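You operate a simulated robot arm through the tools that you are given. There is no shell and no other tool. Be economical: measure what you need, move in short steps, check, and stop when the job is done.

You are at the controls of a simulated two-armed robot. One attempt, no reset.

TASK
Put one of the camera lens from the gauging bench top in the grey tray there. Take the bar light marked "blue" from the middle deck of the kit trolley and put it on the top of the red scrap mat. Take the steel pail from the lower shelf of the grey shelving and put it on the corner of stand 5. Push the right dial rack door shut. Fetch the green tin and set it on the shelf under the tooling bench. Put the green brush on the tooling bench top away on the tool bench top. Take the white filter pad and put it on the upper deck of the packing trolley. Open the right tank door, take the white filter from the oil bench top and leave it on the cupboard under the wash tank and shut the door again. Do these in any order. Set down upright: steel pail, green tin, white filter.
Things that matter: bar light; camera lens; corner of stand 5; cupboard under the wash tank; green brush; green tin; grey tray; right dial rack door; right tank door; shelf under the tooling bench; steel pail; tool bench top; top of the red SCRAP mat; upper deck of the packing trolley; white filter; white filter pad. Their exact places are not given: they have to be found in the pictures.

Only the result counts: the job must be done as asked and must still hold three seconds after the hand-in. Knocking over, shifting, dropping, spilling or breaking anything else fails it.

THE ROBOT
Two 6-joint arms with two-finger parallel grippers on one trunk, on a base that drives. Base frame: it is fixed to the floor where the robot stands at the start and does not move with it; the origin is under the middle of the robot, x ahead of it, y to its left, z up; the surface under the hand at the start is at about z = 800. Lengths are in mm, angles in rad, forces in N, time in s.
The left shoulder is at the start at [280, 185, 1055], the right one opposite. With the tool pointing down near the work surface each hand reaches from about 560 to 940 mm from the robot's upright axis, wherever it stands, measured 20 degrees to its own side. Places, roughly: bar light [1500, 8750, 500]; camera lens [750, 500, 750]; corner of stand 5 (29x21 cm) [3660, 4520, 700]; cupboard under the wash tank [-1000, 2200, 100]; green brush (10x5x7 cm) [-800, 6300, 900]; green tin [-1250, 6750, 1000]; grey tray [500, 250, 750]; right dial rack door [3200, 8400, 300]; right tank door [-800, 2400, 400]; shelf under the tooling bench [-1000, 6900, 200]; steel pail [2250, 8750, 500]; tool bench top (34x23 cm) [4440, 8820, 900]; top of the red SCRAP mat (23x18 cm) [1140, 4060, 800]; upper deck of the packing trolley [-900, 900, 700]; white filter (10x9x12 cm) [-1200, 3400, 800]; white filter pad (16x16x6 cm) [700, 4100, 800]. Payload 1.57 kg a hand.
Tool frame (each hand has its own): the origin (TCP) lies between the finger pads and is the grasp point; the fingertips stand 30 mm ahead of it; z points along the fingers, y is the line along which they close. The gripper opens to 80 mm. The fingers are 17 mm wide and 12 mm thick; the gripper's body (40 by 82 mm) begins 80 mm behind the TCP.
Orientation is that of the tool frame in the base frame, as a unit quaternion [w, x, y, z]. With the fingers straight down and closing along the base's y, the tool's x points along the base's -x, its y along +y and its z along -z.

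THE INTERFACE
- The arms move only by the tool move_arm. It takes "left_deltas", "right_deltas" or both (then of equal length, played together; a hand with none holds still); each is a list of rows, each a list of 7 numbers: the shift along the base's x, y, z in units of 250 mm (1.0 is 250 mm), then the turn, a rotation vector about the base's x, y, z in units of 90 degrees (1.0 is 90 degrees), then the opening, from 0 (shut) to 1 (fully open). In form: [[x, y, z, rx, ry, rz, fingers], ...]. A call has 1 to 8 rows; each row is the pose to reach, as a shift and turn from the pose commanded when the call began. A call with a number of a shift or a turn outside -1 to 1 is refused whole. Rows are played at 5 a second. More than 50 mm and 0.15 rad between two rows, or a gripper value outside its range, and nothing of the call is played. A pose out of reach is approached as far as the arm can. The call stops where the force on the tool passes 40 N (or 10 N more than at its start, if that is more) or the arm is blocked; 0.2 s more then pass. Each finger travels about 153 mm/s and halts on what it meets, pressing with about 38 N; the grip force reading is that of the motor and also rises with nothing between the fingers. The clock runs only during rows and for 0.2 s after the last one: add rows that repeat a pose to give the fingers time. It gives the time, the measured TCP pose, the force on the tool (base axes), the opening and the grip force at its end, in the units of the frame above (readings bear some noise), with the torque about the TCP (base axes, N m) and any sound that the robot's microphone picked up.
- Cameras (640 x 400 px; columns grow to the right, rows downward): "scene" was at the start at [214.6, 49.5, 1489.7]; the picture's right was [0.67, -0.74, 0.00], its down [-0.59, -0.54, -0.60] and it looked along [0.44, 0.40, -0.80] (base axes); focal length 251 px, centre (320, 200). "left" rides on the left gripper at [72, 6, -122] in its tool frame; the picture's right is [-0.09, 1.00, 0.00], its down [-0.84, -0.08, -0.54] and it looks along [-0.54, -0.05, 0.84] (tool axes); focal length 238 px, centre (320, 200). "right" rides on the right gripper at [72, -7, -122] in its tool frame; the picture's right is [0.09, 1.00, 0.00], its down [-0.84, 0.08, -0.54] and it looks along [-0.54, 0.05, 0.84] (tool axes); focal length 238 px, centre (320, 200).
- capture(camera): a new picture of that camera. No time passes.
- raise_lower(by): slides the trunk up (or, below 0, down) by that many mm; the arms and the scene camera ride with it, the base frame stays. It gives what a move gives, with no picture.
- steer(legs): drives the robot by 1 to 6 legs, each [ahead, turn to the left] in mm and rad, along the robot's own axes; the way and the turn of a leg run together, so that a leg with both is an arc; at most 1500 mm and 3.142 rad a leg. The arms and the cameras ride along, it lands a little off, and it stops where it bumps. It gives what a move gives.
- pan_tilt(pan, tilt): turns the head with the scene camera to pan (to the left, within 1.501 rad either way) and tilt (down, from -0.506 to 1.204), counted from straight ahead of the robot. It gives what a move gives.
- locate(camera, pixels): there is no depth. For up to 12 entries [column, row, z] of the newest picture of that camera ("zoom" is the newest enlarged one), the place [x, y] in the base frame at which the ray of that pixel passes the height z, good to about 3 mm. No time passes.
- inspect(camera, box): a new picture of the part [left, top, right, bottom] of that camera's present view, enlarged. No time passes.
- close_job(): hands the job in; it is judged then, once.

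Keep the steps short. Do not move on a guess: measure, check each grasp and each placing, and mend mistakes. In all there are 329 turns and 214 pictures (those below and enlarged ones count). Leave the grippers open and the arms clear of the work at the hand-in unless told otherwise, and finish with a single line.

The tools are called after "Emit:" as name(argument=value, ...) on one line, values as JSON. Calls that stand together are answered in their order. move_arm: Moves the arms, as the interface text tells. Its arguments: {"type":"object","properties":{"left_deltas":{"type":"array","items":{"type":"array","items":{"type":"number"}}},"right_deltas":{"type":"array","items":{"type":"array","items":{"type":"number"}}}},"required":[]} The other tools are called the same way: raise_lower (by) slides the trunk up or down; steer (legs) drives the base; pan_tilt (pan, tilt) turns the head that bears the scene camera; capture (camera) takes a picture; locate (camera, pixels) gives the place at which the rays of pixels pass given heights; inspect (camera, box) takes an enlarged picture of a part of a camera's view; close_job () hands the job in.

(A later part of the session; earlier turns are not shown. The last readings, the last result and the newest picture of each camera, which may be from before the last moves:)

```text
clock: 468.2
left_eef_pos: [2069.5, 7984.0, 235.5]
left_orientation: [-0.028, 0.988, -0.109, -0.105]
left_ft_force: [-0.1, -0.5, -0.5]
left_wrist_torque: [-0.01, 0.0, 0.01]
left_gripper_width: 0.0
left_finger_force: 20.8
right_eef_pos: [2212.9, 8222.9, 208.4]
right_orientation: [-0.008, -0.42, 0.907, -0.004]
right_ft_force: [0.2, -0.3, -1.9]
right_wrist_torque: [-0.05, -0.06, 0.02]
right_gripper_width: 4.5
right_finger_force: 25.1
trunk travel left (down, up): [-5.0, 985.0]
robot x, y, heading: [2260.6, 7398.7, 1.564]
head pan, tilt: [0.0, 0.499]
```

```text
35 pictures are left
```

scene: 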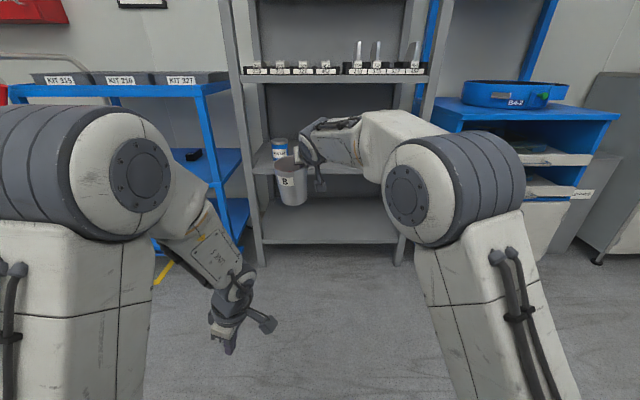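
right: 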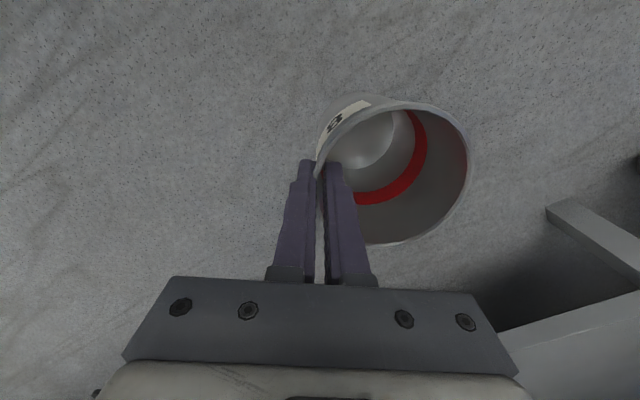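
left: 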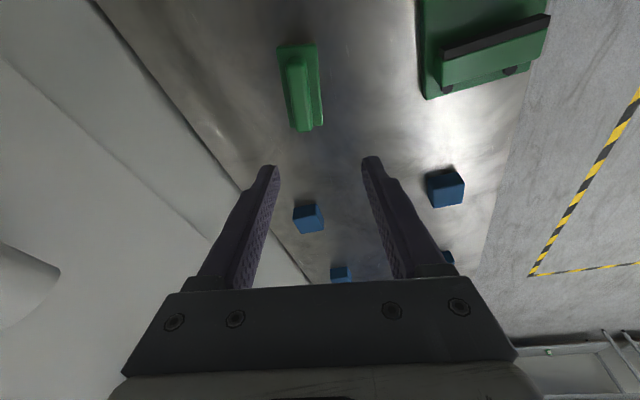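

Solid pinch now. Raise the trunk and drive toward stand 5.

Emit:
raise_lower(by=400)

Emit:
raise_lower(by=250)

Emit:
steer(legs=[[0, -1.5], [0, -1.6], [1400, 0], [900, 0]])

Emit:
pan_tilt(pan=0.7, tilt=0.4)

Emit:
capture(camera="scene")

```text
clock: 472.1
left_eef_pos: [2071.5, 7984.4, 634.6]
left_orientation: [-0.028, 0.988, -0.109, -0.105]
left_ft_force: [-0.2, 0.0, -0.3]
left_wrist_torque: [0.02, 0.0, 0.01]
left_gripper_width: 0.0
left_finger_force: 21.1
right_eef_pos: [2211.7, 8222.8, 608.1]
right_orientation: [-0.009, -0.421, 0.907, -0.003]
right_ft_force: [-0.3, 0.6, -1.4]
right_wrist_torque: [-0.05, -0.02, -0.02]
right_gripper_width: 4.4
right_finger_force: 24.8
trunk travel left (down, up): [-405.0, 585.0]
robot x, y, heading: [2260.2, 7396.4, 1.557]
head pan, tilt: [0.0, 0.499]
```

```text
clock: 474.6
left_eef_pos: [2070.8, 7985.0, 885.1]
left_orientation: [-0.027, 0.988, -0.109, -0.104]
left_ft_force: [0.3, 0.4, 1.2]
left_wrist_torque: [-0.02, 0.0, -0.03]
left_gripper_width: 0.0
left_finger_force: 21.4
right_eef_pos: [2212.8, 8223.3, 857.4]
right_orientation: [-0.009, -0.421, 0.907, -0.002]
right_ft_force: [-0.3, -0.4, -2.5]
right_wrist_torque: [-0.02, 0.0, -0.03]
right_gripper_width: 4.3
right_finger_force: 25.1
trunk travel left (down, up): [-655.0, 335.0]
robot x, y, heading: [2259.7, 7396.3, 1.559]
head pan, tilt: [0.0, 0.499]
```

```text
clock: 493.4
left_eef_pos: [2674.5, 4535.0, 885.0]
left_orientation: [0.106, 0.061, 0.992, -0.022]
left_ft_force: [0.3, -1.3, -0.3]
left_wrist_torque: [0.0, -0.03, 0.01]
left_gripper_width: 0.0
left_finger_force: 21.1
right_eef_pos: [2558.6, 4283.2, 858.1]
right_orientation: [-0.002, 0.886, 0.465, 0.008]
right_ft_force: [-0.3, -0.1, -2.3]
right_wrist_torque: [0.02, 0.05, -0.01]
right_gripper_width: 2.5
right_finger_force: 24.0
trunk travel left (down, up): [-655.0, 335.0]
robot x, y, heading: [2427.9, 5100.7, -1.488]
head pan, tilt: [0.0, 0.499]
```

```text
clock: 494.5
left_eef_pos: [2675.4, 4535.4, 883.9]
left_orientation: [0.106, 0.06, 0.992, -0.023]
left_ft_force: [-0.3, 0.0, -0.5]
left_wrist_torque: [0.03, -0.01, 0.01]
left_gripper_width: 0.0
left_finger_force: 21.3
right_eef_pos: [2557.8, 4284.3, 858.0]
right_orientation: [-0.003, 0.886, 0.464, 0.009]
right_ft_force: [-0.2, -0.5, -2.1]
right_wrist_torque: [0.0, 0.06, -0.02]
right_gripper_width: 2.4
right_finger_force: 24.5
trunk travel left (down, up): [-655.0, 335.0]
robot x, y, heading: [2431.0, 5101.5, -1.485]
head pan, tilt: [0.7, 0.4]
```

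```text
34 pictures are left
```

scene: 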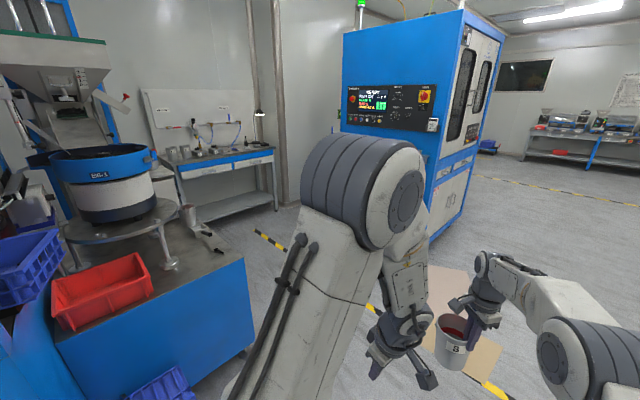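

Emit:
locate(camera="scene", pixels=[[243, 260, 700], [55, 345, 700], [210, 232, 700], [150, 290, 700], [175, 260, 700], [220, 265, 700], [195, 285, 700]])

Emit:
inspect(camera="scene", box=[0, 120, 300, 390])

```text
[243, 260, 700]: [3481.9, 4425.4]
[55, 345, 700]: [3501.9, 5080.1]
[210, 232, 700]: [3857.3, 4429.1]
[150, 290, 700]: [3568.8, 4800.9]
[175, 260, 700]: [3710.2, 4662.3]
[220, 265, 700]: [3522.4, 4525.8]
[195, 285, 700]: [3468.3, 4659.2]
```

```text
1.48 times, centred on (150, 255) of scene
```

zoom: 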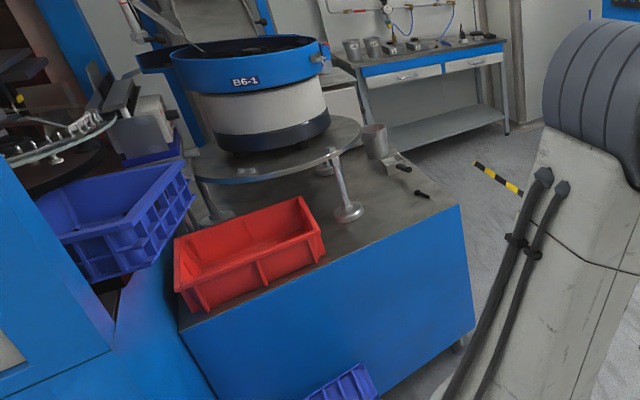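

Emit:
locate(camera="zoom", pixels=[[350, 215, 700], [422, 194, 710], [400, 168, 710], [385, 165, 700], [375, 155, 700], [325, 240, 700], [400, 225, 700], [385, 205, 700], [460, 205, 700], [412, 178, 700]])

Emit:
inspect(camera="scene", box=[140, 190, 260, 290])

```text
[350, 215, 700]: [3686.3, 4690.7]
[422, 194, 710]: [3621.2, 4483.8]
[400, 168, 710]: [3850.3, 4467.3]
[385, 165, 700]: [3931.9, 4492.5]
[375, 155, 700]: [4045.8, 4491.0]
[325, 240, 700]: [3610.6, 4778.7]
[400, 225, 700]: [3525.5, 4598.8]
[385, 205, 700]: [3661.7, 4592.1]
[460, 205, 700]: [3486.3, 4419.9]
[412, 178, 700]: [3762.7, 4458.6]
```

```text
4.00 times, centred on (200, 240) of scene
```

zoom: 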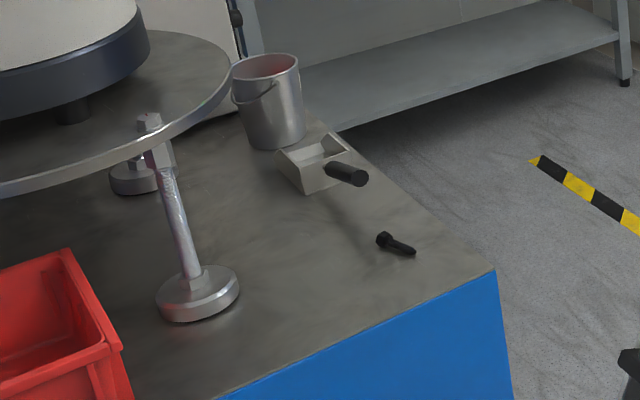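

Free corner spot chosen: pail centre at (3570,4560), clear of the bolt and post foot. Raise 60, drive and face east.

Emit:
raise_lower(by=60)

Emit:
steer(legs=[[530, 0], [0, 0.75], [0, 0.735], [230, 0]])

Emit:
capture(camera="right")

```text
clock: 495.5
left_eef_pos: [2674.5, 4534.1, 944.6]
left_orientation: [0.105, 0.061, 0.992, -0.023]
left_ft_force: [-1.3, 0.8, -0.1]
left_wrist_torque: [0.03, 0.0, -0.04]
left_gripper_width: 0.1
left_finger_force: 21.1
right_eef_pos: [2556.8, 4283.8, 918.6]
right_orientation: [-0.003, 0.885, 0.465, 0.008]
right_ft_force: [-0.7, -0.5, -2.7]
right_wrist_torque: [0.04, 0.06, 0.0]
right_gripper_width: 2.4
right_finger_force: 23.7
trunk travel left (down, up): [-715.0, 275.0]
robot x, y, heading: [2427.3, 5098.7, -1.485]
head pan, tilt: [0.7, 0.4]
```

```text
clock: 503.9
left_eef_pos: [3282.8, 4783.5, 945.4]
left_orientation: [0.093, -0.629, 0.77, 0.055]
left_ft_force: [0.7, 0.3, 0.4]
left_wrist_torque: [0.03, -0.03, 0.03]
left_gripper_width: 0.1
left_finger_force: 21.4
right_eef_pos: [3524.6, 4647.4, 917.8]
right_orientation: [-0.007, 0.334, 0.943, 0.005]
right_ft_force: [-0.4, 0.3, -1.9]
right_wrist_torque: [-0.05, 0.06, 0.01]
right_gripper_width: 2.1
right_finger_force: 23.5
trunk travel left (down, up): [-715.0, 275.0]
robot x, y, heading: [2702.8, 4581.7, 0.011]
head pan, tilt: [0.7, 0.4]
```

```text
31 pictures are left
```

right: 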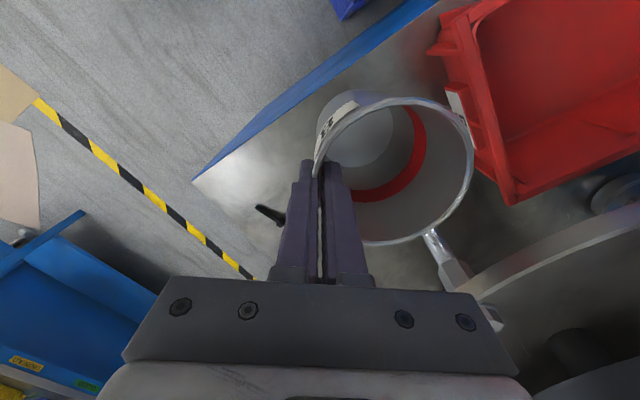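

The pail is ~125 mm too far north; shift the right hand south.

Emit:
move_arm(right_deltas=[[0.01, -0.12, 0, 0, 0, 0, 0], [0.02, -0.25, 0, 0, 0, 0, 0], [0.04, -0.38, 0, 0, 0, 0, 0], [0.05, -0.5, 0, 0, 0, 0, 0], [0.05, -0.5, -0.1, 0, 0, 0, 0], [0.05, -0.5, -0.2, 0, 0, 0, 0]])

Emit:
capture(camera="right")

Emit:
inspect(camera="scene", box=[200, 100, 640, 390])

```text
clock: 505.3
left_eef_pos: [3284.1, 4783.4, 945.7]
left_orientation: [0.094, -0.629, 0.77, 0.056]
left_ft_force: [0.5, -0.3, -1.0]
left_wrist_torque: [0.01, 0.01, -0.01]
left_gripper_width: 0.3
left_finger_force: 21.4
right_eef_pos: [3537.5, 4522.7, 866.4]
right_orientation: [-0.008, 0.334, 0.943, 0.005]
right_ft_force: [0.3, -0.3, -2.5]
right_wrist_torque: [-0.09, 0.04, -0.01]
right_gripper_width: 2.5
right_finger_force: 23.6
trunk travel left (down, up): [-715.0, 275.0]
robot x, y, heading: [2702.0, 4577.0, 0.006]
head pan, tilt: [0.7, 0.4]
```

```text
30 pictures are left
```

right: 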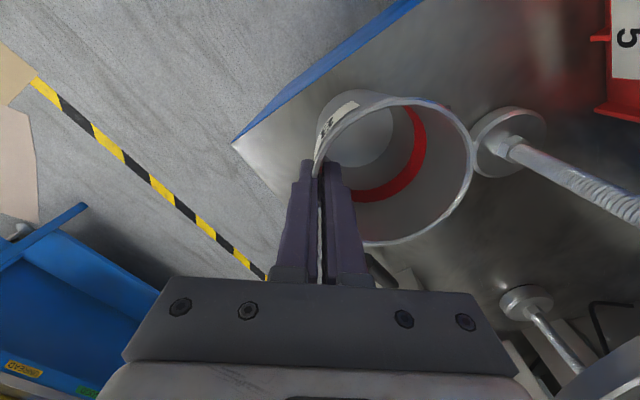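

```text
1.38 times, centred on (420, 245) of scene
```

zoom: 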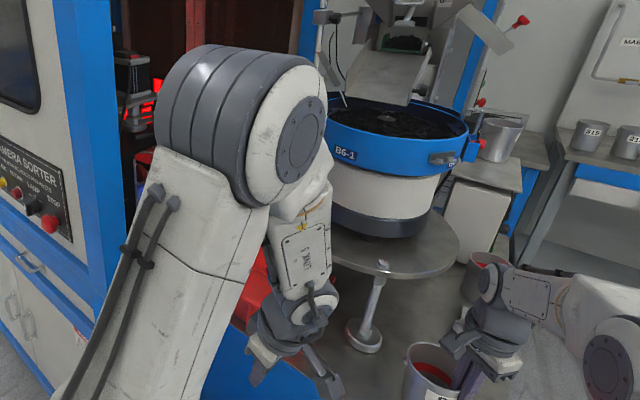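

Pail is above the free corner. Lower until contact.

Emit:
move_arm(right_deltas=[[0, 0, -0.05, 0, 0, 0, 0], [0, 0, -0.09, 0, 0, 0, 0], [0, 0, -0.12, 0, 0, 0, 0], [0, 0, -0.15, 0, 0, 0, 0], [0, 0, -0.175, 0, 0, 0, 0], [0, 0, -0.2, 0, 0, 0, 0], [0, 0, -0.22, 0, 0, 0, 0], [0, 0, -0.24, 0, 0, 0, 0]])

```text
clock: 507.0
left_eef_pos: [3282.8, 4783.8, 946.4]
left_orientation: [0.093, -0.629, 0.77, 0.054]
left_ft_force: [-1.0, -0.1, 0.2]
left_wrist_torque: [0.04, 0.02, 0.0]
left_gripper_width: 0.0
left_finger_force: 21.4
right_eef_pos: [3542.7, 4521.3, 817.1]
right_orientation: [-0.001, 0.334, 0.942, 0.008]
right_ft_force: [-1.5, -0.2, 12.9]
right_wrist_torque: [0.8, -0.27, 0.14]
right_gripper_width: 3.5
right_finger_force: 24.2
trunk travel left (down, up): [-715.0, 275.0]
robot x, y, heading: [2700.2, 4581.5, 0.006]
head pan, tilt: [0.7, 0.4]
stopped in row 8 (right hand): the force on the tool passed its limit at 45 N (the readings are from after the stop); the commanded pose is now the measured one
```

Seated at the corner. Release and rise.

Emit:
move_arm(right_deltas=[[0, 0, 0, 0, 0, 0, 0.25], [0, 0, 0, 0, 0, 0, 0.4], [0, 0, 0.06, 0, 0, 0, 0.4], [0, 0, 0.2, 0, 0, 0, 0.4], [0, 0, 0.36, 0, 0, 0, 0.4], [0, 0, 0.54, 0, 0, 0, 0.4], [-0.1, 0, 0.7, 0, 0, 0, 0.4]])

Emit:
capture(camera="right")

```text
clock: 508.6
left_eef_pos: [3284.2, 4783.2, 944.6]
left_orientation: [0.093, -0.629, 0.77, 0.056]
left_ft_force: [0.2, 0.5, -0.7]
left_wrist_torque: [-0.02, 0.0, -0.04]
left_gripper_width: 0.0
left_finger_force: 21.0
right_eef_pos: [3516.2, 4522.3, 990.0]
right_orientation: [-0.005, 0.334, 0.942, 0.006]
right_ft_force: [0.5, 0.8, 0.2]
right_wrist_torque: [0.01, 0.01, 0.02]
right_gripper_width: 32.1
right_finger_force: 0.1
trunk travel left (down, up): [-715.0, 275.0]
robot x, y, heading: [2699.2, 4583.3, 0.011]
head pan, tilt: [0.7, 0.4]
```

```text
28 pictures are left
```

right: 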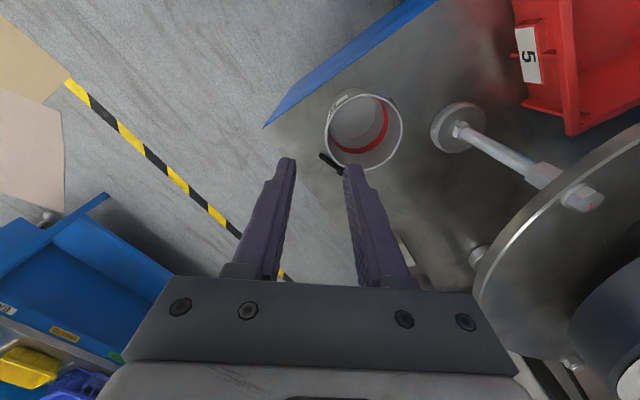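

Pail stands well. Now pitch the right hand 45° forward (for the trolley deck), back away, and drive to the kit trolley.

Emit:
steer(legs=[[-480, 0]])

Emit:
move_arm(right_deltas=[[0, 0, 0, -0.022, -0.061, 0.051, 0.6], [0, 0, 0, -0.045, -0.122, 0.103, 0.6], [0, 0, 0, -0.067, -0.183, 0.154, 0.6], [0, 0, 0, -0.09, -0.245, 0.205, 0.6], [0, 0, 0, -0.112, -0.306, 0.256, 0.6], [0, 0, 0, -0.134, -0.367, 0.308, 0.6], [0, 0, 0, -0.157, -0.428, 0.359, 0.6], [0, 0, 0, -0.179, -0.489, 0.41, 0.6]])

Emit:
steer(legs=[[0, 0.9], [0, 0.89], [1500, 0], [1450, 0], [0, -0.22]])

Emit:
pan_tilt(pan=0, tilt=0.5)

Emit:
capture(camera="scene")

```text
clock: 511.5
left_eef_pos: [2806.3, 4779.8, 945.1]
left_orientation: [0.094, -0.629, 0.77, 0.055]
left_ft_force: [-0.3, -0.6, 0.2]
left_wrist_torque: [-0.01, 0.01, 0.0]
left_gripper_width: 0.1
left_finger_force: 20.9
right_eef_pos: [3038.8, 4518.4, 989.8]
right_orientation: [-0.004, 0.334, 0.942, 0.007]
right_ft_force: [0.4, -0.4, -0.2]
right_wrist_torque: [0.01, 0.03, 0.02]
right_gripper_width: 31.9
right_finger_force: 0.1
trunk travel left (down, up): [-715.0, 275.0]
robot x, y, heading: [2223.6, 4574.4, 0.008]
head pan, tilt: [0.7, 0.4]
```

```text
clock: 513.3
left_eef_pos: [2806.2, 4779.7, 945.7]
left_orientation: [0.093, -0.629, 0.77, 0.055]
left_ft_force: [0.3, -0.5, -0.1]
left_wrist_torque: [-0.01, 0.03, 0.0]
left_gripper_width: 0.0
left_finger_force: 21.5
right_eef_pos: [3037.1, 4517.5, 990.2]
right_orientation: [0.385, 0.003, 0.923, 0.0]
right_ft_force: [0.0, 1.8, 0.6]
right_wrist_torque: [-0.05, 0.01, -0.03]
right_gripper_width: 47.8
right_finger_force: 0.2
trunk travel left (down, up): [-715.0, 275.0]
robot x, y, heading: [2219.9, 4579.8, 0.011]
head pan, tilt: [0.7, 0.4]
```

```text
clock: 532.8
left_eef_pos: [1432.6, 8042.6, 945.4]
left_orientation: [-0.028, 0.988, -0.111, -0.105]
left_ft_force: [-0.2, 0.1, 0.2]
left_wrist_torque: [0.02, -0.01, -0.01]
left_gripper_width: 0.0
left_finger_force: 21.3
right_eef_pos: [1699.0, 8268.9, 990.6]
right_orientation: [0.276, -0.646, 0.659, 0.269]
right_ft_force: [0.2, 0.7, -0.1]
right_wrist_torque: [0.01, 0.0, -0.01]
right_gripper_width: 48.1
right_finger_force: 0.1
trunk travel left (down, up): [-715.0, 275.0]
robot x, y, heading: [1622.5, 7457.0, 1.556]
head pan, tilt: [0.7, 0.4]
```

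```text
clock: 533.9
left_eef_pos: [1432.7, 8042.4, 944.8]
left_orientation: [-0.028, 0.988, -0.111, -0.105]
left_ft_force: [-0.1, -0.3, 0.6]
left_wrist_torque: [0.01, 0.03, -0.01]
left_gripper_width: 0.2
left_finger_force: 21.6
right_eef_pos: [1699.7, 8268.7, 990.9]
right_orientation: [0.275, -0.646, 0.659, 0.27]
right_ft_force: [0.3, 1.0, 0.3]
right_wrist_torque: [0.07, -0.02, -0.01]
right_gripper_width: 48.0
right_finger_force: 0.0
trunk travel left (down, up): [-715.0, 275.0]
robot x, y, heading: [1620.8, 7453.7, 1.555]
head pan, tilt: [0.0, 0.499]
```

```text
27 pictures are left
```

scene: 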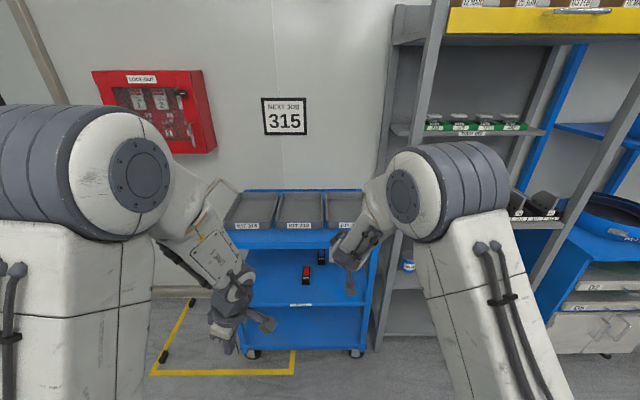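

Emit:
inspect(camera="scene", box=[240, 180, 380, 320])

Emit:
locate(camera="scene", pixels=[[321, 258, 500], [321, 258, 540], [306, 275, 500], [306, 275, 540], [310, 303, 500], [310, 303, 450], [305, 243, 800], [251, 355, 0], [357, 355, 0]])

```text
2.86 times, centred on (310, 250) of scene
```

zoom: 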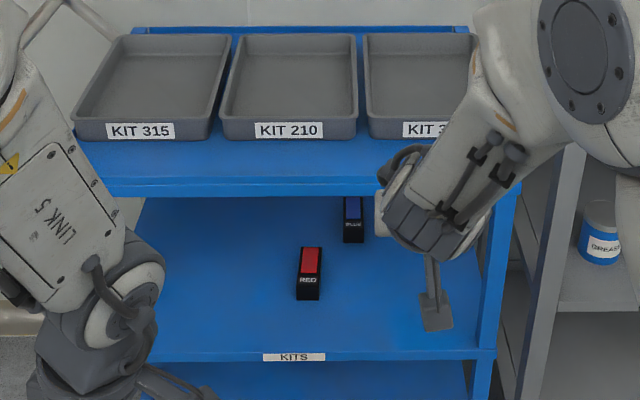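

```text
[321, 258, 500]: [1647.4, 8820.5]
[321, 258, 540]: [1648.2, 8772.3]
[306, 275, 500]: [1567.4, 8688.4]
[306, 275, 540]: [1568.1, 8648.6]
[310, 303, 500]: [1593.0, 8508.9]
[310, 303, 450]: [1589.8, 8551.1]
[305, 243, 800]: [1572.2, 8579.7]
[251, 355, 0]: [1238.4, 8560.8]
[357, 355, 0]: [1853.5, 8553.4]
```

The blue bar light lies at x≈1647, front end y≈8815, on the deck at z≈458. Set 30° pitch, and lower the trunk so the forearm passes under the top deck.

Emit:
move_arm(right_deltas=[[-0.05, 0.1, 0.1, 0.06, 0, 0, 0.8], [-0.1, 0.2, 0.2, 0.12, 0, 0, 0.8], [-0.15, 0.3, 0.3, 0.167, 0, 0, 0.8], [-0.2, 0.36, 0.4, 0.167, 0, 0, 0.8]], left_deltas=[[0, -0.05, 0, 0, 0, 0, 0], [0, -0.1, 0, 0, 0, 0, 0], [0, -0.13, 0, 0, 0, 0, 0], [0, -0.16, 0, 0, 0, 0, 0]])

Emit:
raise_lower(by=-400)

Emit:
raise_lower(by=-280)

Emit:
move_arm(right_deltas=[[0, 0, 0.15, 0, 0, 0, 0.8], [0, 0, 0.3, 0, 0, 0, 0.8], [0, 0, 0.45, 0, 0, 0, 0.8], [0, 0, 0.55, 0, 0, 0, 0.8]])

Emit:
capture(camera="right")

```text
clock: 534.9
left_eef_pos: [1430.2, 8001.8, 946.7]
left_orientation: [-0.028, 0.988, -0.11, -0.105]
left_ft_force: [-0.5, 0.3, 0.0]
left_wrist_torque: [-0.02, -0.04, 0.01]
left_gripper_width: 0.0
left_finger_force: 21.5
right_eef_pos: [1649.6, 8357.8, 1090.1]
right_orientation: [0.358, -0.604, 0.618, 0.353]
right_ft_force: [-0.5, -0.9, 0.1]
right_wrist_torque: [0.01, -0.01, 0.01]
right_gripper_width: 63.9
right_finger_force: 0.0
trunk travel left (down, up): [-715.0, 275.0]
robot x, y, heading: [1624.0, 7455.1, 1.555]
head pan, tilt: [0.0, 0.499]
```

```text
clock: 538.7
left_eef_pos: [1429.7, 8003.0, 547.2]
left_orientation: [-0.028, 0.988, -0.11, -0.105]
left_ft_force: [-0.7, -0.2, -0.3]
left_wrist_torque: [0.0, -0.01, -0.03]
left_gripper_width: 0.0
left_finger_force: 21.7
right_eef_pos: [1649.7, 8358.2, 690.8]
right_orientation: [0.358, -0.604, 0.619, 0.353]
right_ft_force: [0.0, 0.5, 0.2]
right_wrist_torque: [-0.03, 0.01, -0.04]
right_gripper_width: 63.8
right_finger_force: 0.1
trunk travel left (down, up): [-315.0, 675.0]
robot x, y, heading: [1622.8, 7454.8, 1.557]
head pan, tilt: [0.0, 0.499]
```

```text
clock: 541.5
left_eef_pos: [1430.5, 8001.7, 266.6]
left_orientation: [-0.028, 0.988, -0.11, -0.105]
left_ft_force: [-1.1, 0.3, 0.2]
left_wrist_torque: [0.0, 0.01, 0.02]
left_gripper_width: 0.1
left_finger_force: 21.1
right_eef_pos: [1650.2, 8357.5, 411.3]
right_orientation: [0.357, -0.605, 0.618, 0.353]
right_ft_force: [0.5, 0.6, 0.3]
right_wrist_torque: [-0.01, 0.01, 0.04]
right_gripper_width: 63.8
right_finger_force: 0.1
trunk travel left (down, up): [-35.0, 955.0]
robot x, y, heading: [1624.9, 7450.6, 1.555]
head pan, tilt: [0.0, 0.499]
```

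```text
clock: 542.5
left_eef_pos: [1431.1, 8002.7, 266.0]
left_orientation: [-0.028, 0.988, -0.11, -0.105]
left_ft_force: [0.3, -0.3, 0.3]
left_wrist_torque: [-0.03, 0.03, 0.0]
left_gripper_width: 0.0
left_finger_force: 21.4
right_eef_pos: [1652.5, 8359.2, 547.3]
right_orientation: [0.357, -0.605, 0.618, 0.353]
right_ft_force: [-0.3, -0.2, -0.6]
right_wrist_torque: [-0.01, -0.03, 0.01]
right_gripper_width: 64.2
right_finger_force: 0.1
trunk travel left (down, up): [-35.0, 955.0]
robot x, y, heading: [1624.1, 7451.7, 1.554]
head pan, tilt: [0.0, 0.499]
```

```text
25 pictures are left
```

right: 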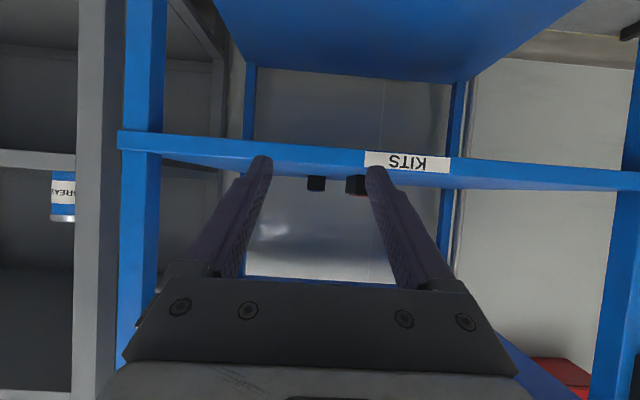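

Lip top ≈530, light top ≈553, front end y≈8757. Raise the hand 28 mm, drive in 400 mm and look.

Emit:
move_arm(right_deltas=[[0, 0, 0.06, 0, 0, 0, 0.75], [-0.01, 0, 0.12, 0, 0, 0, 0.75]])

Emit:
steer(legs=[[370, 0]])

Emit:
capture(camera="right")

```text
clock: 543.1
left_eef_pos: [1431.6, 8002.2, 267.1]
left_orientation: [-0.028, 0.988, -0.11, -0.105]
left_ft_force: [1.5, 0.2, -0.3]
left_wrist_torque: [-0.01, -0.02, 0.01]
left_gripper_width: 0.0
left_finger_force: 21.4
right_eef_pos: [1649.4, 8356.1, 578.6]
right_orientation: [0.358, -0.604, 0.619, 0.353]
right_ft_force: [0.3, 0.7, -0.6]
right_wrist_torque: [0.0, 0.03, 0.0]
right_gripper_width: 60.0
right_finger_force: 0.0
trunk travel left (down, up): [-35.0, 955.0]
robot x, y, heading: [1623.5, 7454.4, 1.554]
head pan, tilt: [0.0, 0.499]
```

```text
clock: 545.5
left_eef_pos: [1441.1, 8371.5, 266.9]
left_orientation: [-0.029, 0.988, -0.114, -0.105]
left_ft_force: [-0.3, 0.3, -0.2]
left_wrist_torque: [0.03, -0.01, 0.01]
left_gripper_width: 0.0
left_finger_force: 21.2
right_eef_pos: [1660.3, 8725.8, 578.6]
right_orientation: [0.358, -0.603, 0.62, 0.352]
right_ft_force: [-0.4, 0.0, 0.6]
right_wrist_torque: [0.0, -0.01, 0.02]
right_gripper_width: 60.1
right_finger_force: 0.0
trunk travel left (down, up): [-35.0, 955.0]
robot x, y, heading: [1628.7, 7824.0, 1.551]
head pan, tilt: [0.0, 0.499]
```

```text
24 pictures are left
```

right: 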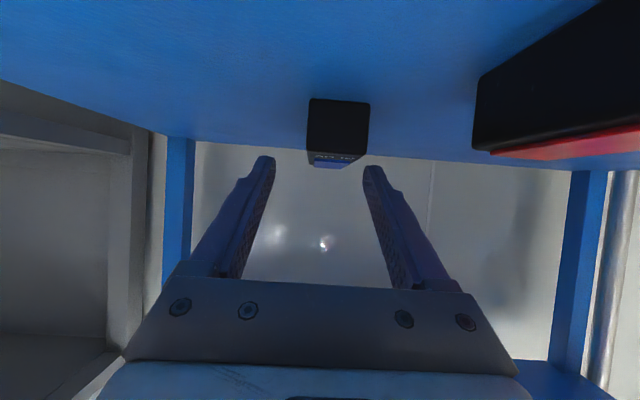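

Light front face at y≈8731, x≈1649, z 521–563. Shift 11 mm west, advance and close.

Emit:
move_arm(right_deltas=[[-0.044, 0, 0, 0, 0, 0, 0.75], [-0.044, 0.08, -0.05, 0, 0, 0, 0.75], [-0.044, 0.16, -0.1, 0, 0, 0, 0.75], [-0.044, 0.16, -0.1, 0, 0, 0, 0], [-0.044, 0.16, -0.1, 0, 0, 0, 0], [-0.044, 0.16, -0.1, 0, 0, 0, 0], [-0.044, 0.16, -0.06, 0, 0, 0, 0], [-0.044, 0.16, 0.0, 0, 0, 0, 0]])

Emit:
capture(camera="right")

```text
clock: 547.3
left_eef_pos: [1441.6, 8371.5, 266.0]
left_orientation: [-0.029, 0.988, -0.113, -0.104]
left_ft_force: [-0.3, -0.1, -0.2]
left_wrist_torque: [0.02, 0.0, 0.0]
left_gripper_width: 0.3
left_finger_force: 21.4
right_eef_pos: [1649.3, 8766.2, 577.9]
right_orientation: [0.358, -0.603, 0.62, 0.352]
right_ft_force: [-0.2, 0.1, -2.4]
right_wrist_torque: [-0.06, -0.02, 0.0]
right_gripper_width: 39.5
right_finger_force: 37.6
trunk travel left (down, up): [-35.0, 955.0]
robot x, y, heading: [1631.0, 7822.3, 1.546]
head pan, tilt: [0.0, 0.499]
```

```text
23 pictures are left
```

right: 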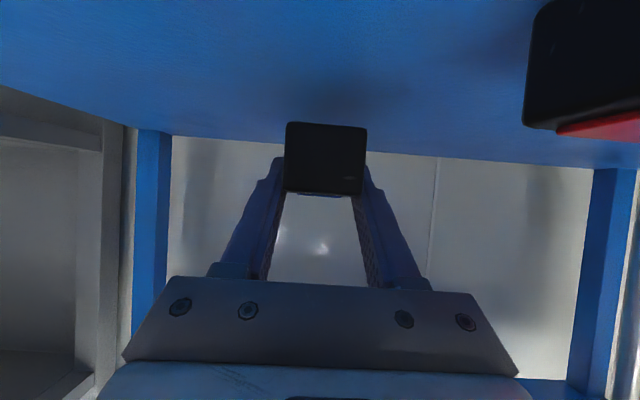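

Held. Raise slightly, back out, raise the trunk and drive toward the scrap mat from the east side.

Emit:
move_arm(right_deltas=[[0, 0, 0.05, 0, 0, 0, 0], [0, 0, 0.08, 0, 0, 0, 0]])

Emit:
steer(legs=[[-480, 0]])

Emit:
raise_lower(by=400)

Emit:
steer(legs=[[0, -1.5], [0, -1.5], [1500, 0], [1500, 0], [0, -0.85], [0, -0.84]])

Emit:
pan_tilt(pan=0, tilt=0.6)

Emit:
capture(camera="scene")

```text
clock: 547.9
left_eef_pos: [1440.5, 8372.0, 267.4]
left_orientation: [-0.029, 0.988, -0.113, -0.105]
left_ft_force: [-0.7, -0.2, -0.4]
left_wrist_torque: [0.0, -0.01, 0.01]
left_gripper_width: 0.0
left_finger_force: 20.9
right_eef_pos: [1649.2, 8767.8, 596.4]
right_orientation: [0.359, -0.603, 0.62, 0.352]
right_ft_force: [-0.8, 0.5, -1.7]
right_wrist_torque: [-0.03, 0.01, -0.02]
right_gripper_width: 39.6
right_finger_force: 38.0
trunk travel left (down, up): [-35.0, 955.0]
robot x, y, heading: [1632.4, 7824.2, 1.545]
head pan, tilt: [0.0, 0.499]
```

```text
clock: 550.7
left_eef_pos: [1431.7, 7895.7, 266.4]
left_orientation: [-0.029, 0.988, -0.114, -0.104]
left_ft_force: [0.1, 0.0, 1.2]
left_wrist_torque: [0.01, 0.01, 0.01]
left_gripper_width: 0.0
left_finger_force: 21.1
right_eef_pos: [1640.7, 8290.6, 596.4]
right_orientation: [0.359, -0.602, 0.621, 0.351]
right_ft_force: [-0.3, 0.8, -2.2]
right_wrist_torque: [-0.01, 0.02, 0.0]
right_gripper_width: 39.8
right_finger_force: 38.2
trunk travel left (down, up): [-35.0, 955.0]
robot x, y, heading: [1621.4, 7345.8, 1.553]
head pan, tilt: [0.0, 0.499]
```

```text
clock: 554.5
left_eef_pos: [1432.1, 7895.6, 666.0]
left_orientation: [-0.028, 0.987, -0.114, -0.105]
left_ft_force: [0.8, 1.0, 0.1]
left_wrist_torque: [0.04, -0.03, 0.01]
left_gripper_width: 0.0
left_finger_force: 21.3
right_eef_pos: [1638.7, 8291.0, 996.0]
right_orientation: [0.359, -0.602, 0.62, 0.351]
right_ft_force: [0.1, -0.2, -2.3]
right_wrist_torque: [-0.06, 0.02, 0.0]
right_gripper_width: 39.9
right_finger_force: 38.2
trunk travel left (down, up): [-435.0, 555.0]
robot x, y, heading: [1618.4, 7348.0, 1.543]
head pan, tilt: [0.0, 0.499]
```

```text
clock: 580.0
left_eef_pos: [1578.5, 4109.1, 666.8]
left_orientation: [0.066, 0.685, 0.721, -0.084]
left_ft_force: [0.9, 0.2, 0.6]
left_wrist_torque: [0.0, -0.03, 0.0]
left_gripper_width: 0.1
left_finger_force: 21.7
right_eef_pos: [1147.0, 4179.1, 999.0]
right_orientation: [0.083, 0.852, 0.117, -0.503]
right_ft_force: [0.3, -2.1, -0.5]
right_wrist_torque: [0.23, -0.15, -0.3]
right_gripper_width: 39.5
right_finger_force: 38.0
trunk travel left (down, up): [-435.0, 555.0]
robot x, y, heading: [2054.8, 4441.6, -2.884]
head pan, tilt: [0.0, 0.499]
stopped in leg 6: the force on the tool passed its limit at 134 N (the readings are from after the stop); the commanded pose is now the measured one
```

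```text
clock: 580.6
left_eef_pos: [1577.3, 4108.2, 666.9]
left_orientation: [0.066, 0.685, 0.721, -0.085]
left_ft_force: [0.2, 0.0, -0.2]
left_wrist_torque: [0.02, -0.03, -0.02]
left_gripper_width: 0.0
left_finger_force: 21.8
right_eef_pos: [1146.4, 4180.5, 998.2]
right_orientation: [0.083, 0.852, 0.117, -0.503]
right_ft_force: [1.8, -4.2, -4.5]
right_wrist_torque: [0.07, 0.13, -0.48]
right_gripper_width: 39.6
right_finger_force: 38.2
trunk travel left (down, up): [-435.0, 555.0]
robot x, y, heading: [2054.6, 4442.5, -2.882]
head pan, tilt: [0.0, 0.6]
```

```text
22 pictures are left
```

scene: 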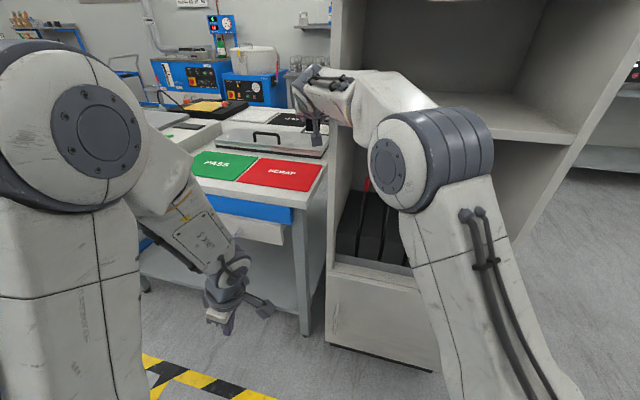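

The hand touched the grey cabinet; the light is still held. Turn left 0.14 to swing it over the mat.

Emit:
steer(legs=[[0, 0.14]])

Emit:
capture(camera="right")

Emit:
inspect(camera="scene", box=[160, 60, 460, 240])

```text
clock: 581.6
left_eef_pos: [1626.6, 4045.9, 666.4]
left_orientation: [0.071, 0.634, 0.765, -0.081]
left_ft_force: [-0.4, 0.5, 0.6]
left_wrist_torque: [0.02, 0.03, 0.06]
left_gripper_width: 0.2
left_finger_force: 21.2
right_eef_pos: [1192.3, 4058.8, 1000.5]
right_orientation: [0.118, 0.842, 0.176, -0.496]
right_ft_force: [0.9, -0.3, -2.4]
right_wrist_torque: [0.02, -0.07, 0.03]
right_gripper_width: 39.4
right_finger_force: 38.0
trunk travel left (down, up): [-435.0, 555.0]
robot x, y, heading: [2052.5, 4442.0, -2.745]
head pan, tilt: [0.0, 0.6]
```

```text
21 pictures are left
```

right: 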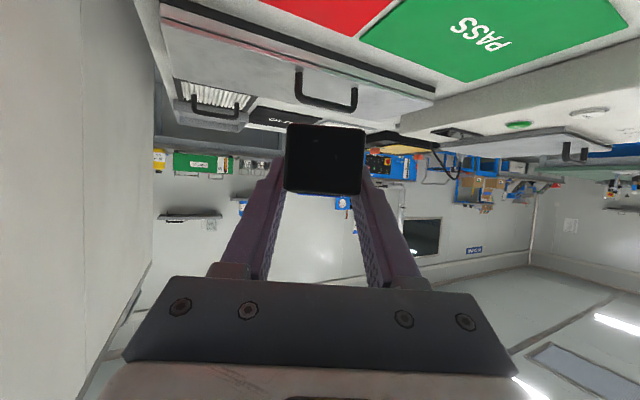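

```text
2.13 times, centred on (310, 150) of scene
```

zoom: 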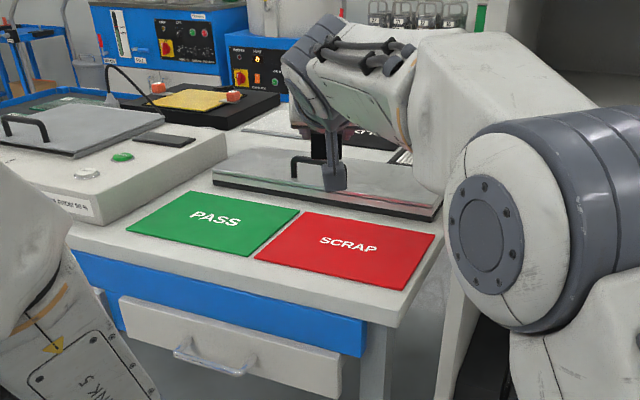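

Emit:
locate(camera="zoom", pixels=[[310, 212, 800], [434, 234, 800], [392, 290, 800], [256, 258, 800], [348, 248, 800], [324, 180, 870]])

```text
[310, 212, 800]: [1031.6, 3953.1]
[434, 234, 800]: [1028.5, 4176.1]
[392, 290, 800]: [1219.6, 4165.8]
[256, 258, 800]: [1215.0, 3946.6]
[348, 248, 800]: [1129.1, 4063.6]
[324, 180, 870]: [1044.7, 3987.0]
```

Mat spans x 1030–1217, y 3950–4171. Move the light over its centre and lower.

Emit:
move_arm(right_deltas=[[-0.1, 0.02, -0.1, 0, 0, 0, 0], [-0.2, 0.04, -0.22, 0, 0, 0, 0], [-0.2, 0.04, -0.36, 0, 0, 0, 0], [-0.2, 0.04, -0.5, 0, 0, 0, 0], [-0.2, 0.04, -0.58, 0, 0, 0, 0], [-0.2, 0.04, -0.6, 0, 0, 0, 0]])

Emit:
move_arm(right_deltas=[[0, 0, -0.02, 0, 0, 0, 0], [0, 0, -0.035, 0, 0, 0, 0], [0, 0, -0.05, 0, 0, 0, 0], [0, 0, -0.065, 0, 0, 0, 0], [0, 0, -0.08, 0, 0, 0, 0], [0, 0, -0.095, 0, 0, 0, 0]])

Emit:
inspect(camera="scene", box=[200, 80, 400, 240])

```text
clock: 583.0
left_eef_pos: [1627.9, 4046.2, 667.3]
left_orientation: [0.073, 0.634, 0.766, -0.081]
left_ft_force: [-0.6, -0.2, -0.7]
left_wrist_torque: [0.03, -0.01, 0.02]
left_gripper_width: 0.0
left_finger_force: 21.2
right_eef_pos: [1141.1, 4069.8, 846.5]
right_orientation: [0.118, 0.842, 0.176, -0.496]
right_ft_force: [0.5, 0.0, -2.1]
right_wrist_torque: [0.02, -0.09, 0.0]
right_gripper_width: 39.6
right_finger_force: 38.4
trunk travel left (down, up): [-435.0, 555.0]
robot x, y, heading: [2051.8, 4438.6, -2.749]
head pan, tilt: [0.0, 0.6]
```

```text
clock: 584.5
left_eef_pos: [1628.1, 4046.6, 667.5]
left_orientation: [0.071, 0.634, 0.766, -0.081]
left_ft_force: [-0.5, 0.8, -0.2]
left_wrist_torque: [0.04, 0.0, 0.01]
left_gripper_width: 0.1
left_finger_force: 20.9
right_eef_pos: [1139.2, 4068.8, 833.6]
right_orientation: [0.121, 0.839, 0.175, -0.502]
right_ft_force: [1.2, -1.5, 30.2]
right_wrist_torque: [0.43, 0.37, -0.03]
right_gripper_width: 39.8
right_finger_force: 37.6
trunk travel left (down, up): [-435.0, 555.0]
robot x, y, heading: [2051.4, 4439.5, -2.746]
head pan, tilt: [0.0, 0.6]
```

```text
2.50 times, centred on (300, 160) of scene
```

zoom: 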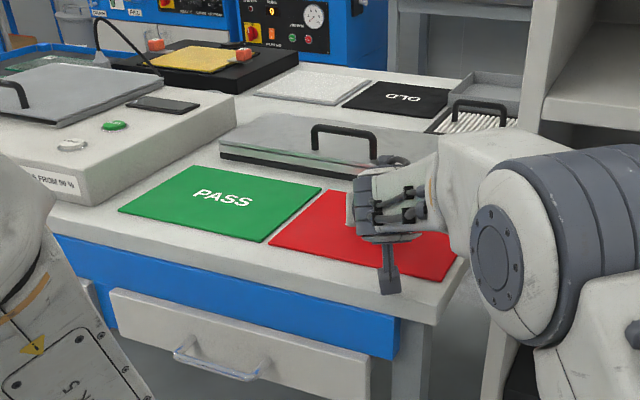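

Contact at the expected height. Release and retract along the tool axis.

Emit:
move_arm(right_deltas=[[0, 0, 0.004, 0, 0, 0, 0.75], [0, 0, 0.004, 0, 0, 0, 0.75], [0.08, 0.034, 0.06, 0, 0, 0, 0.75], [0.2, 0.084, 0.14, 0, 0, 0, 0.75], [0.32, 0.134, 0.24, 0, 0, 0, 0.75], [0.36, 0.15, 0.4, 0, 0, 0, 0.75], [0.36, 0.15, 0.58, 0, 0, 0, 0.75]])

Emit:
capture(camera="right")

```text
clock: 586.0
left_eef_pos: [1627.8, 4046.7, 666.1]
left_orientation: [0.072, 0.634, 0.766, -0.081]
left_ft_force: [0.9, -0.5, 0.0]
left_wrist_torque: [0.0, -0.03, 0.0]
left_gripper_width: 0.2
left_finger_force: 20.9
right_eef_pos: [1230.8, 4108.1, 968.0]
right_orientation: [0.118, 0.842, 0.176, -0.496]
right_ft_force: [-0.1, -0.3, -0.2]
right_wrist_torque: [-0.02, 0.01, 0.03]
right_gripper_width: 59.8
right_finger_force: 0.0
trunk travel left (down, up): [-435.0, 555.0]
robot x, y, heading: [2053.5, 4441.6, -2.747]
head pan, tilt: [0.0, 0.6]
```

```text
18 pictures are left
```

right: 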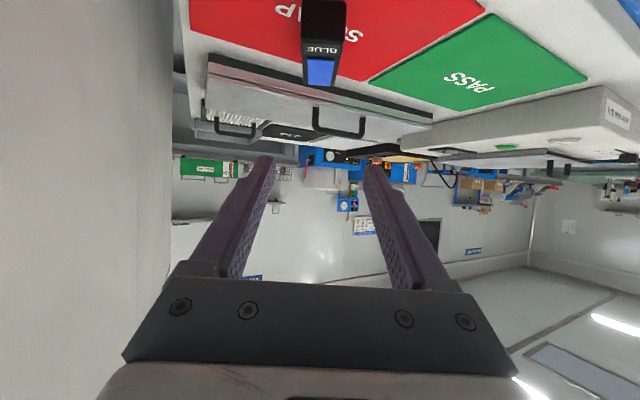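

Emit:
locate(camera="right", pixels=[[305, 85, 845], [335, 85, 845], [302, 57, 845], [342, 57, 845], [322, 5, 805]])

```text
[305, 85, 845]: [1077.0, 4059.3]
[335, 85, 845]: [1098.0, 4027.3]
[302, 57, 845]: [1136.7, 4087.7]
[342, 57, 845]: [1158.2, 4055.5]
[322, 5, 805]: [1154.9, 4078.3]
```

The BLUE light lies wholly on the mat. Now go round the cabinet's north side to the west corridor for the filter pad.

Emit:
raise_lower(by=250)

Emit:
steer(legs=[[-500, 0], [0, -1.44], [1230, 0], [0, 0.9], [1500, 0], [470, 0]])

Emit:
steer(legs=[[0, 0.86], [0, 0.86], [600, 0]])

Emit:
pan_tilt(pan=0.2, tilt=0.6)

Emit:
capture(camera="scene")

```text
clock: 588.6
left_eef_pos: [1627.6, 4045.5, 916.4]
left_orientation: [0.072, 0.634, 0.766, -0.081]
left_ft_force: [-0.4, -0.5, -0.5]
left_wrist_torque: [0.01, 0.0, -0.01]
left_gripper_width: 0.0
left_finger_force: 21.2
right_eef_pos: [1230.9, 4107.8, 1219.7]
right_orientation: [0.118, 0.842, 0.175, -0.496]
right_ft_force: [0.8, 0.1, 0.5]
right_wrist_torque: [0.0, -0.01, 0.02]
right_gripper_width: 59.9
right_finger_force: 0.0
trunk travel left (down, up): [-685.0, 305.0]
robot x, y, heading: [2053.1, 4439.8, -2.743]
head pan, tilt: [0.0, 0.6]
```

```text
clock: 612.5
left_eef_pos: [-615.8, 5824.3, 915.4]
left_orientation: [0.048, 0.811, 0.574, -0.097]
left_ft_force: [0.3, 0.2, 1.5]
left_wrist_torque: [0.01, -0.02, 0.0]
left_gripper_width: 0.0
left_finger_force: 21.8
right_eef_pos: [-928.1, 6075.8, 1219.1]
right_orientation: [-0.015, 0.859, -0.048, -0.509]
right_ft_force: [0.0, 0.7, -0.1]
right_wrist_torque: [0.02, -0.01, 0.02]
right_gripper_width: 59.9
right_finger_force: 0.0
trunk travel left (down, up): [-685.0, 305.0]
robot x, y, heading: [-48.6, 5955.5, 3.013]
head pan, tilt: [0.0, 0.6]
```

```text
clock: 620.3
left_eef_pos: [162.5, 4821.6, 917.2]
left_orientation: [0.105, 0.098, 0.989, -0.027]
left_ft_force: [1.0, -0.4, 0.3]
left_wrist_torque: [-0.04, -0.01, -0.02]
left_gripper_width: 0.1
left_finger_force: 21.3
right_eef_pos: [-45.6, 4476.6, 1219.5]
right_orientation: [0.375, 0.6, 0.616, -0.345]
right_ft_force: [1.1, 0.4, -0.7]
right_wrist_torque: [0.01, 0.0, -0.01]
right_gripper_width: 60.0
right_finger_force: 0.1
trunk travel left (down, up): [-685.0, 305.0]
robot x, y, heading: [-43.1, 5365.3, -1.556]
head pan, tilt: [0.0, 0.6]
```

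```text
clock: 621.0
left_eef_pos: [161.1, 4821.2, 916.7]
left_orientation: [0.105, 0.098, 0.989, -0.027]
left_ft_force: [-0.1, -1.4, -0.6]
left_wrist_torque: [0.0, 0.01, 0.0]
left_gripper_width: 0.0
left_finger_force: 21.5
right_eef_pos: [-45.0, 4476.5, 1218.1]
right_orientation: [0.375, 0.6, 0.616, -0.346]
right_ft_force: [0.1, 0.2, -0.4]
right_wrist_torque: [0.0, 0.0, -0.01]
right_gripper_width: 60.0
right_finger_force: 0.1
trunk travel left (down, up): [-685.0, 305.0]
robot x, y, heading: [-44.3, 5361.6, -1.562]
head pan, tilt: [0.201, 0.6]
```

```text
17 pictures are left
```

scene: 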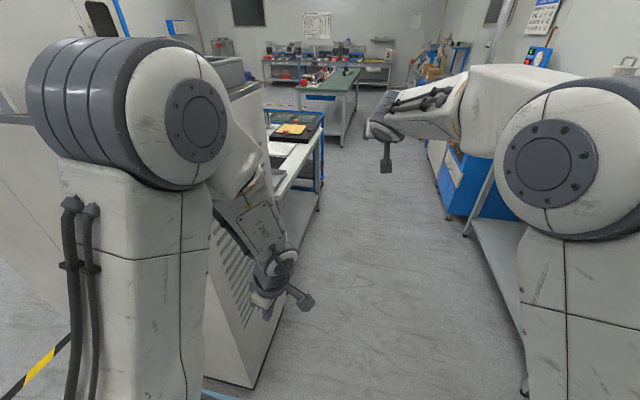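

Drive down the corridor to y≈4010, drifting to x≈-150, raise a bit, then face east.

Emit:
raise_lower(by=100)

Emit:
steer(legs=[[0, -0.08], [1340, 0], [0, 0.82], [0, 0.82]])

Emit:
pan_tilt(pan=0.0, tilt=0.8)

Emit:
capture(camera="scene")

```text
clock: 622.4
left_eef_pos: [163.4, 4821.5, 1016.8]
left_orientation: [0.105, 0.098, 0.989, -0.026]
left_ft_force: [1.0, 0.8, 0.8]
left_wrist_torque: [0.0, 0.01, 0.05]
left_gripper_width: 0.0
left_finger_force: 21.6
right_eef_pos: [-43.9, 4476.8, 1318.1]
right_orientation: [0.375, 0.601, 0.616, -0.346]
right_ft_force: [0.8, 0.8, -0.2]
right_wrist_torque: [0.0, 0.02, -0.01]
right_gripper_width: 60.0
right_finger_force: 0.0
trunk travel left (down, up): [-785.0, 205.0]
robot x, y, heading: [-46.5, 5363.7, -1.551]
head pan, tilt: [0.201, 0.6]
```

```text
clock: 633.8
left_eef_pos: [404.8, 4228.9, 1016.4]
left_orientation: [0.095, -0.611, 0.784, 0.048]
left_ft_force: [1.2, -0.6, 1.1]
left_wrist_torque: [0.1, 0.03, -0.01]
left_gripper_width: 0.0
left_finger_force: 21.6
right_eef_pos: [738.8, 4010.3, 1319.2]
right_orientation: [0.509, 0.009, 0.861, 0.009]
right_ft_force: [0.5, 1.1, 0.1]
right_wrist_torque: [0.0, 0.02, 0.0]
right_gripper_width: 59.8
right_finger_force: 0.0
trunk travel left (down, up): [-785.0, 205.0]
robot x, y, heading: [-145.7, 4053.9, -0.037]
head pan, tilt: [0.201, 0.6]
stopped in leg 4: the force on the tool passed its limit at 42 N (the readings are from after the stop); the commanded pose is now the measured one
```

```text
clock: 634.5
left_eef_pos: [405.6, 4229.3, 1016.2]
left_orientation: [0.096, -0.611, 0.785, 0.048]
left_ft_force: [0.6, -2.5, -1.0]
left_wrist_torque: [0.2, 0.05, 0.0]
left_gripper_width: 0.2
left_finger_force: 21.6
right_eef_pos: [739.2, 4010.6, 1318.3]
right_orientation: [0.51, 0.009, 0.86, 0.009]
right_ft_force: [-0.7, 0.4, 0.2]
right_wrist_torque: [0.02, -0.03, 0.01]
right_gripper_width: 60.0
right_finger_force: 0.0
trunk travel left (down, up): [-785.0, 205.0]
robot x, y, heading: [-146.3, 4052.3, -0.039]
head pan, tilt: [0.0, 0.799]
```

```text
16 pictures are left
```

scene: 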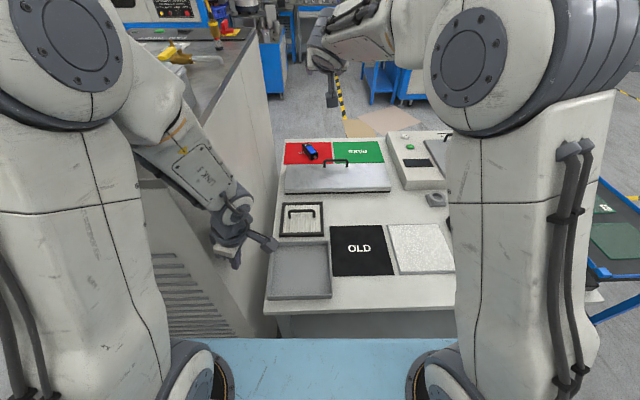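

Clear view: pad at (302,219) with its black handle. Inspect and measure.

Emit:
inspect(camera="scene", box=[260, 180, 360, 260])

Emit:
locate(camera="scene", pixels=[[282, 203, 815], [322, 203, 815], [324, 236, 815], [281, 236, 815], [290, 211, 860], [312, 211, 860], [301, 211, 850], [301, 211, 870], [268, 310, 800], [455, 310, 800]])

```text
5.00 times, centred on (310, 220) of scene
```

zoom: 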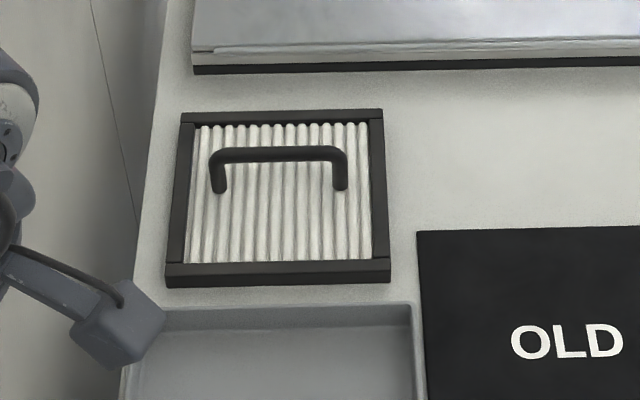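

```text
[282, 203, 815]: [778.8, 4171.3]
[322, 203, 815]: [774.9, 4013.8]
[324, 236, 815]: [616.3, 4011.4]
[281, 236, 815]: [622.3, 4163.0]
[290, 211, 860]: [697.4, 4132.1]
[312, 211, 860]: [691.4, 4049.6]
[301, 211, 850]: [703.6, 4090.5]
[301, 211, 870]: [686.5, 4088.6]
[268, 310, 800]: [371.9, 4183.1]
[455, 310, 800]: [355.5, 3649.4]
```

Pad handle bar: along y (4050–4132) at x≈697, top z≈860. Turn the right hand vertical with a 90° yaw, so the fingers close along x.

Emit:
move_arm(right_deltas=[[0, 0.03, -0.1, 0.037, 0.038, -0.062, 0.6], [0, 0.06, -0.2, 0.073, 0.076, -0.124, 0.6], [0, 0.09, -0.3, 0.11, 0.114, -0.187, 0.6], [0, 0.12, -0.4, 0.146, 0.152, -0.249, 0.6], [-0.03, 0.15, -0.5, 0.183, 0.19, -0.311, 0.6], [-0.06, 0.18, -0.6, 0.22, 0.228, -0.374, 0.6], [-0.09, 0.2, -0.7, 0.256, 0.266, -0.436, 0.6], [-0.12, 0.22, -0.8, 0.293, 0.304, -0.498, 0.6]], left_deltas=[[0, -0.03, 0, 0, 0, 0, 0], [0, -0.06, 0, 0, 0, 0, 0], [0, -0.1, 0, 0, 0, 0, 0], [0, -0.1, 0, 0, 0, 0, 0], [0, -0.1, 0, 0, 0, 0, 0], [0, -0.1, 0, 0, 0, 0, 0], [0, -0.1, 0, 0, 0, 0, 0], [0, -0.1, 0, 0, 0, 0, 0]])

```text
clock: 636.3
left_eef_pos: [406.1, 4204.2, 1016.4]
left_orientation: [0.097, -0.611, 0.785, 0.047]
left_ft_force: [-0.1, 1.0, -0.6]
left_wrist_torque: [0.02, 0.0, 0.03]
left_gripper_width: 0.1
left_finger_force: 21.1
right_eef_pos: [707.1, 4066.1, 1116.3]
right_orientation: [0.248, 0.445, 0.86, 0.004]
right_ft_force: [-0.5, 0.2, -0.2]
right_wrist_torque: [0.02, 0.02, -0.05]
right_gripper_width: 48.0
right_finger_force: 0.0
trunk travel left (down, up): [-785.0, 205.0]
robot x, y, heading: [-146.8, 4051.8, -0.034]
head pan, tilt: [0.0, 0.799]
```

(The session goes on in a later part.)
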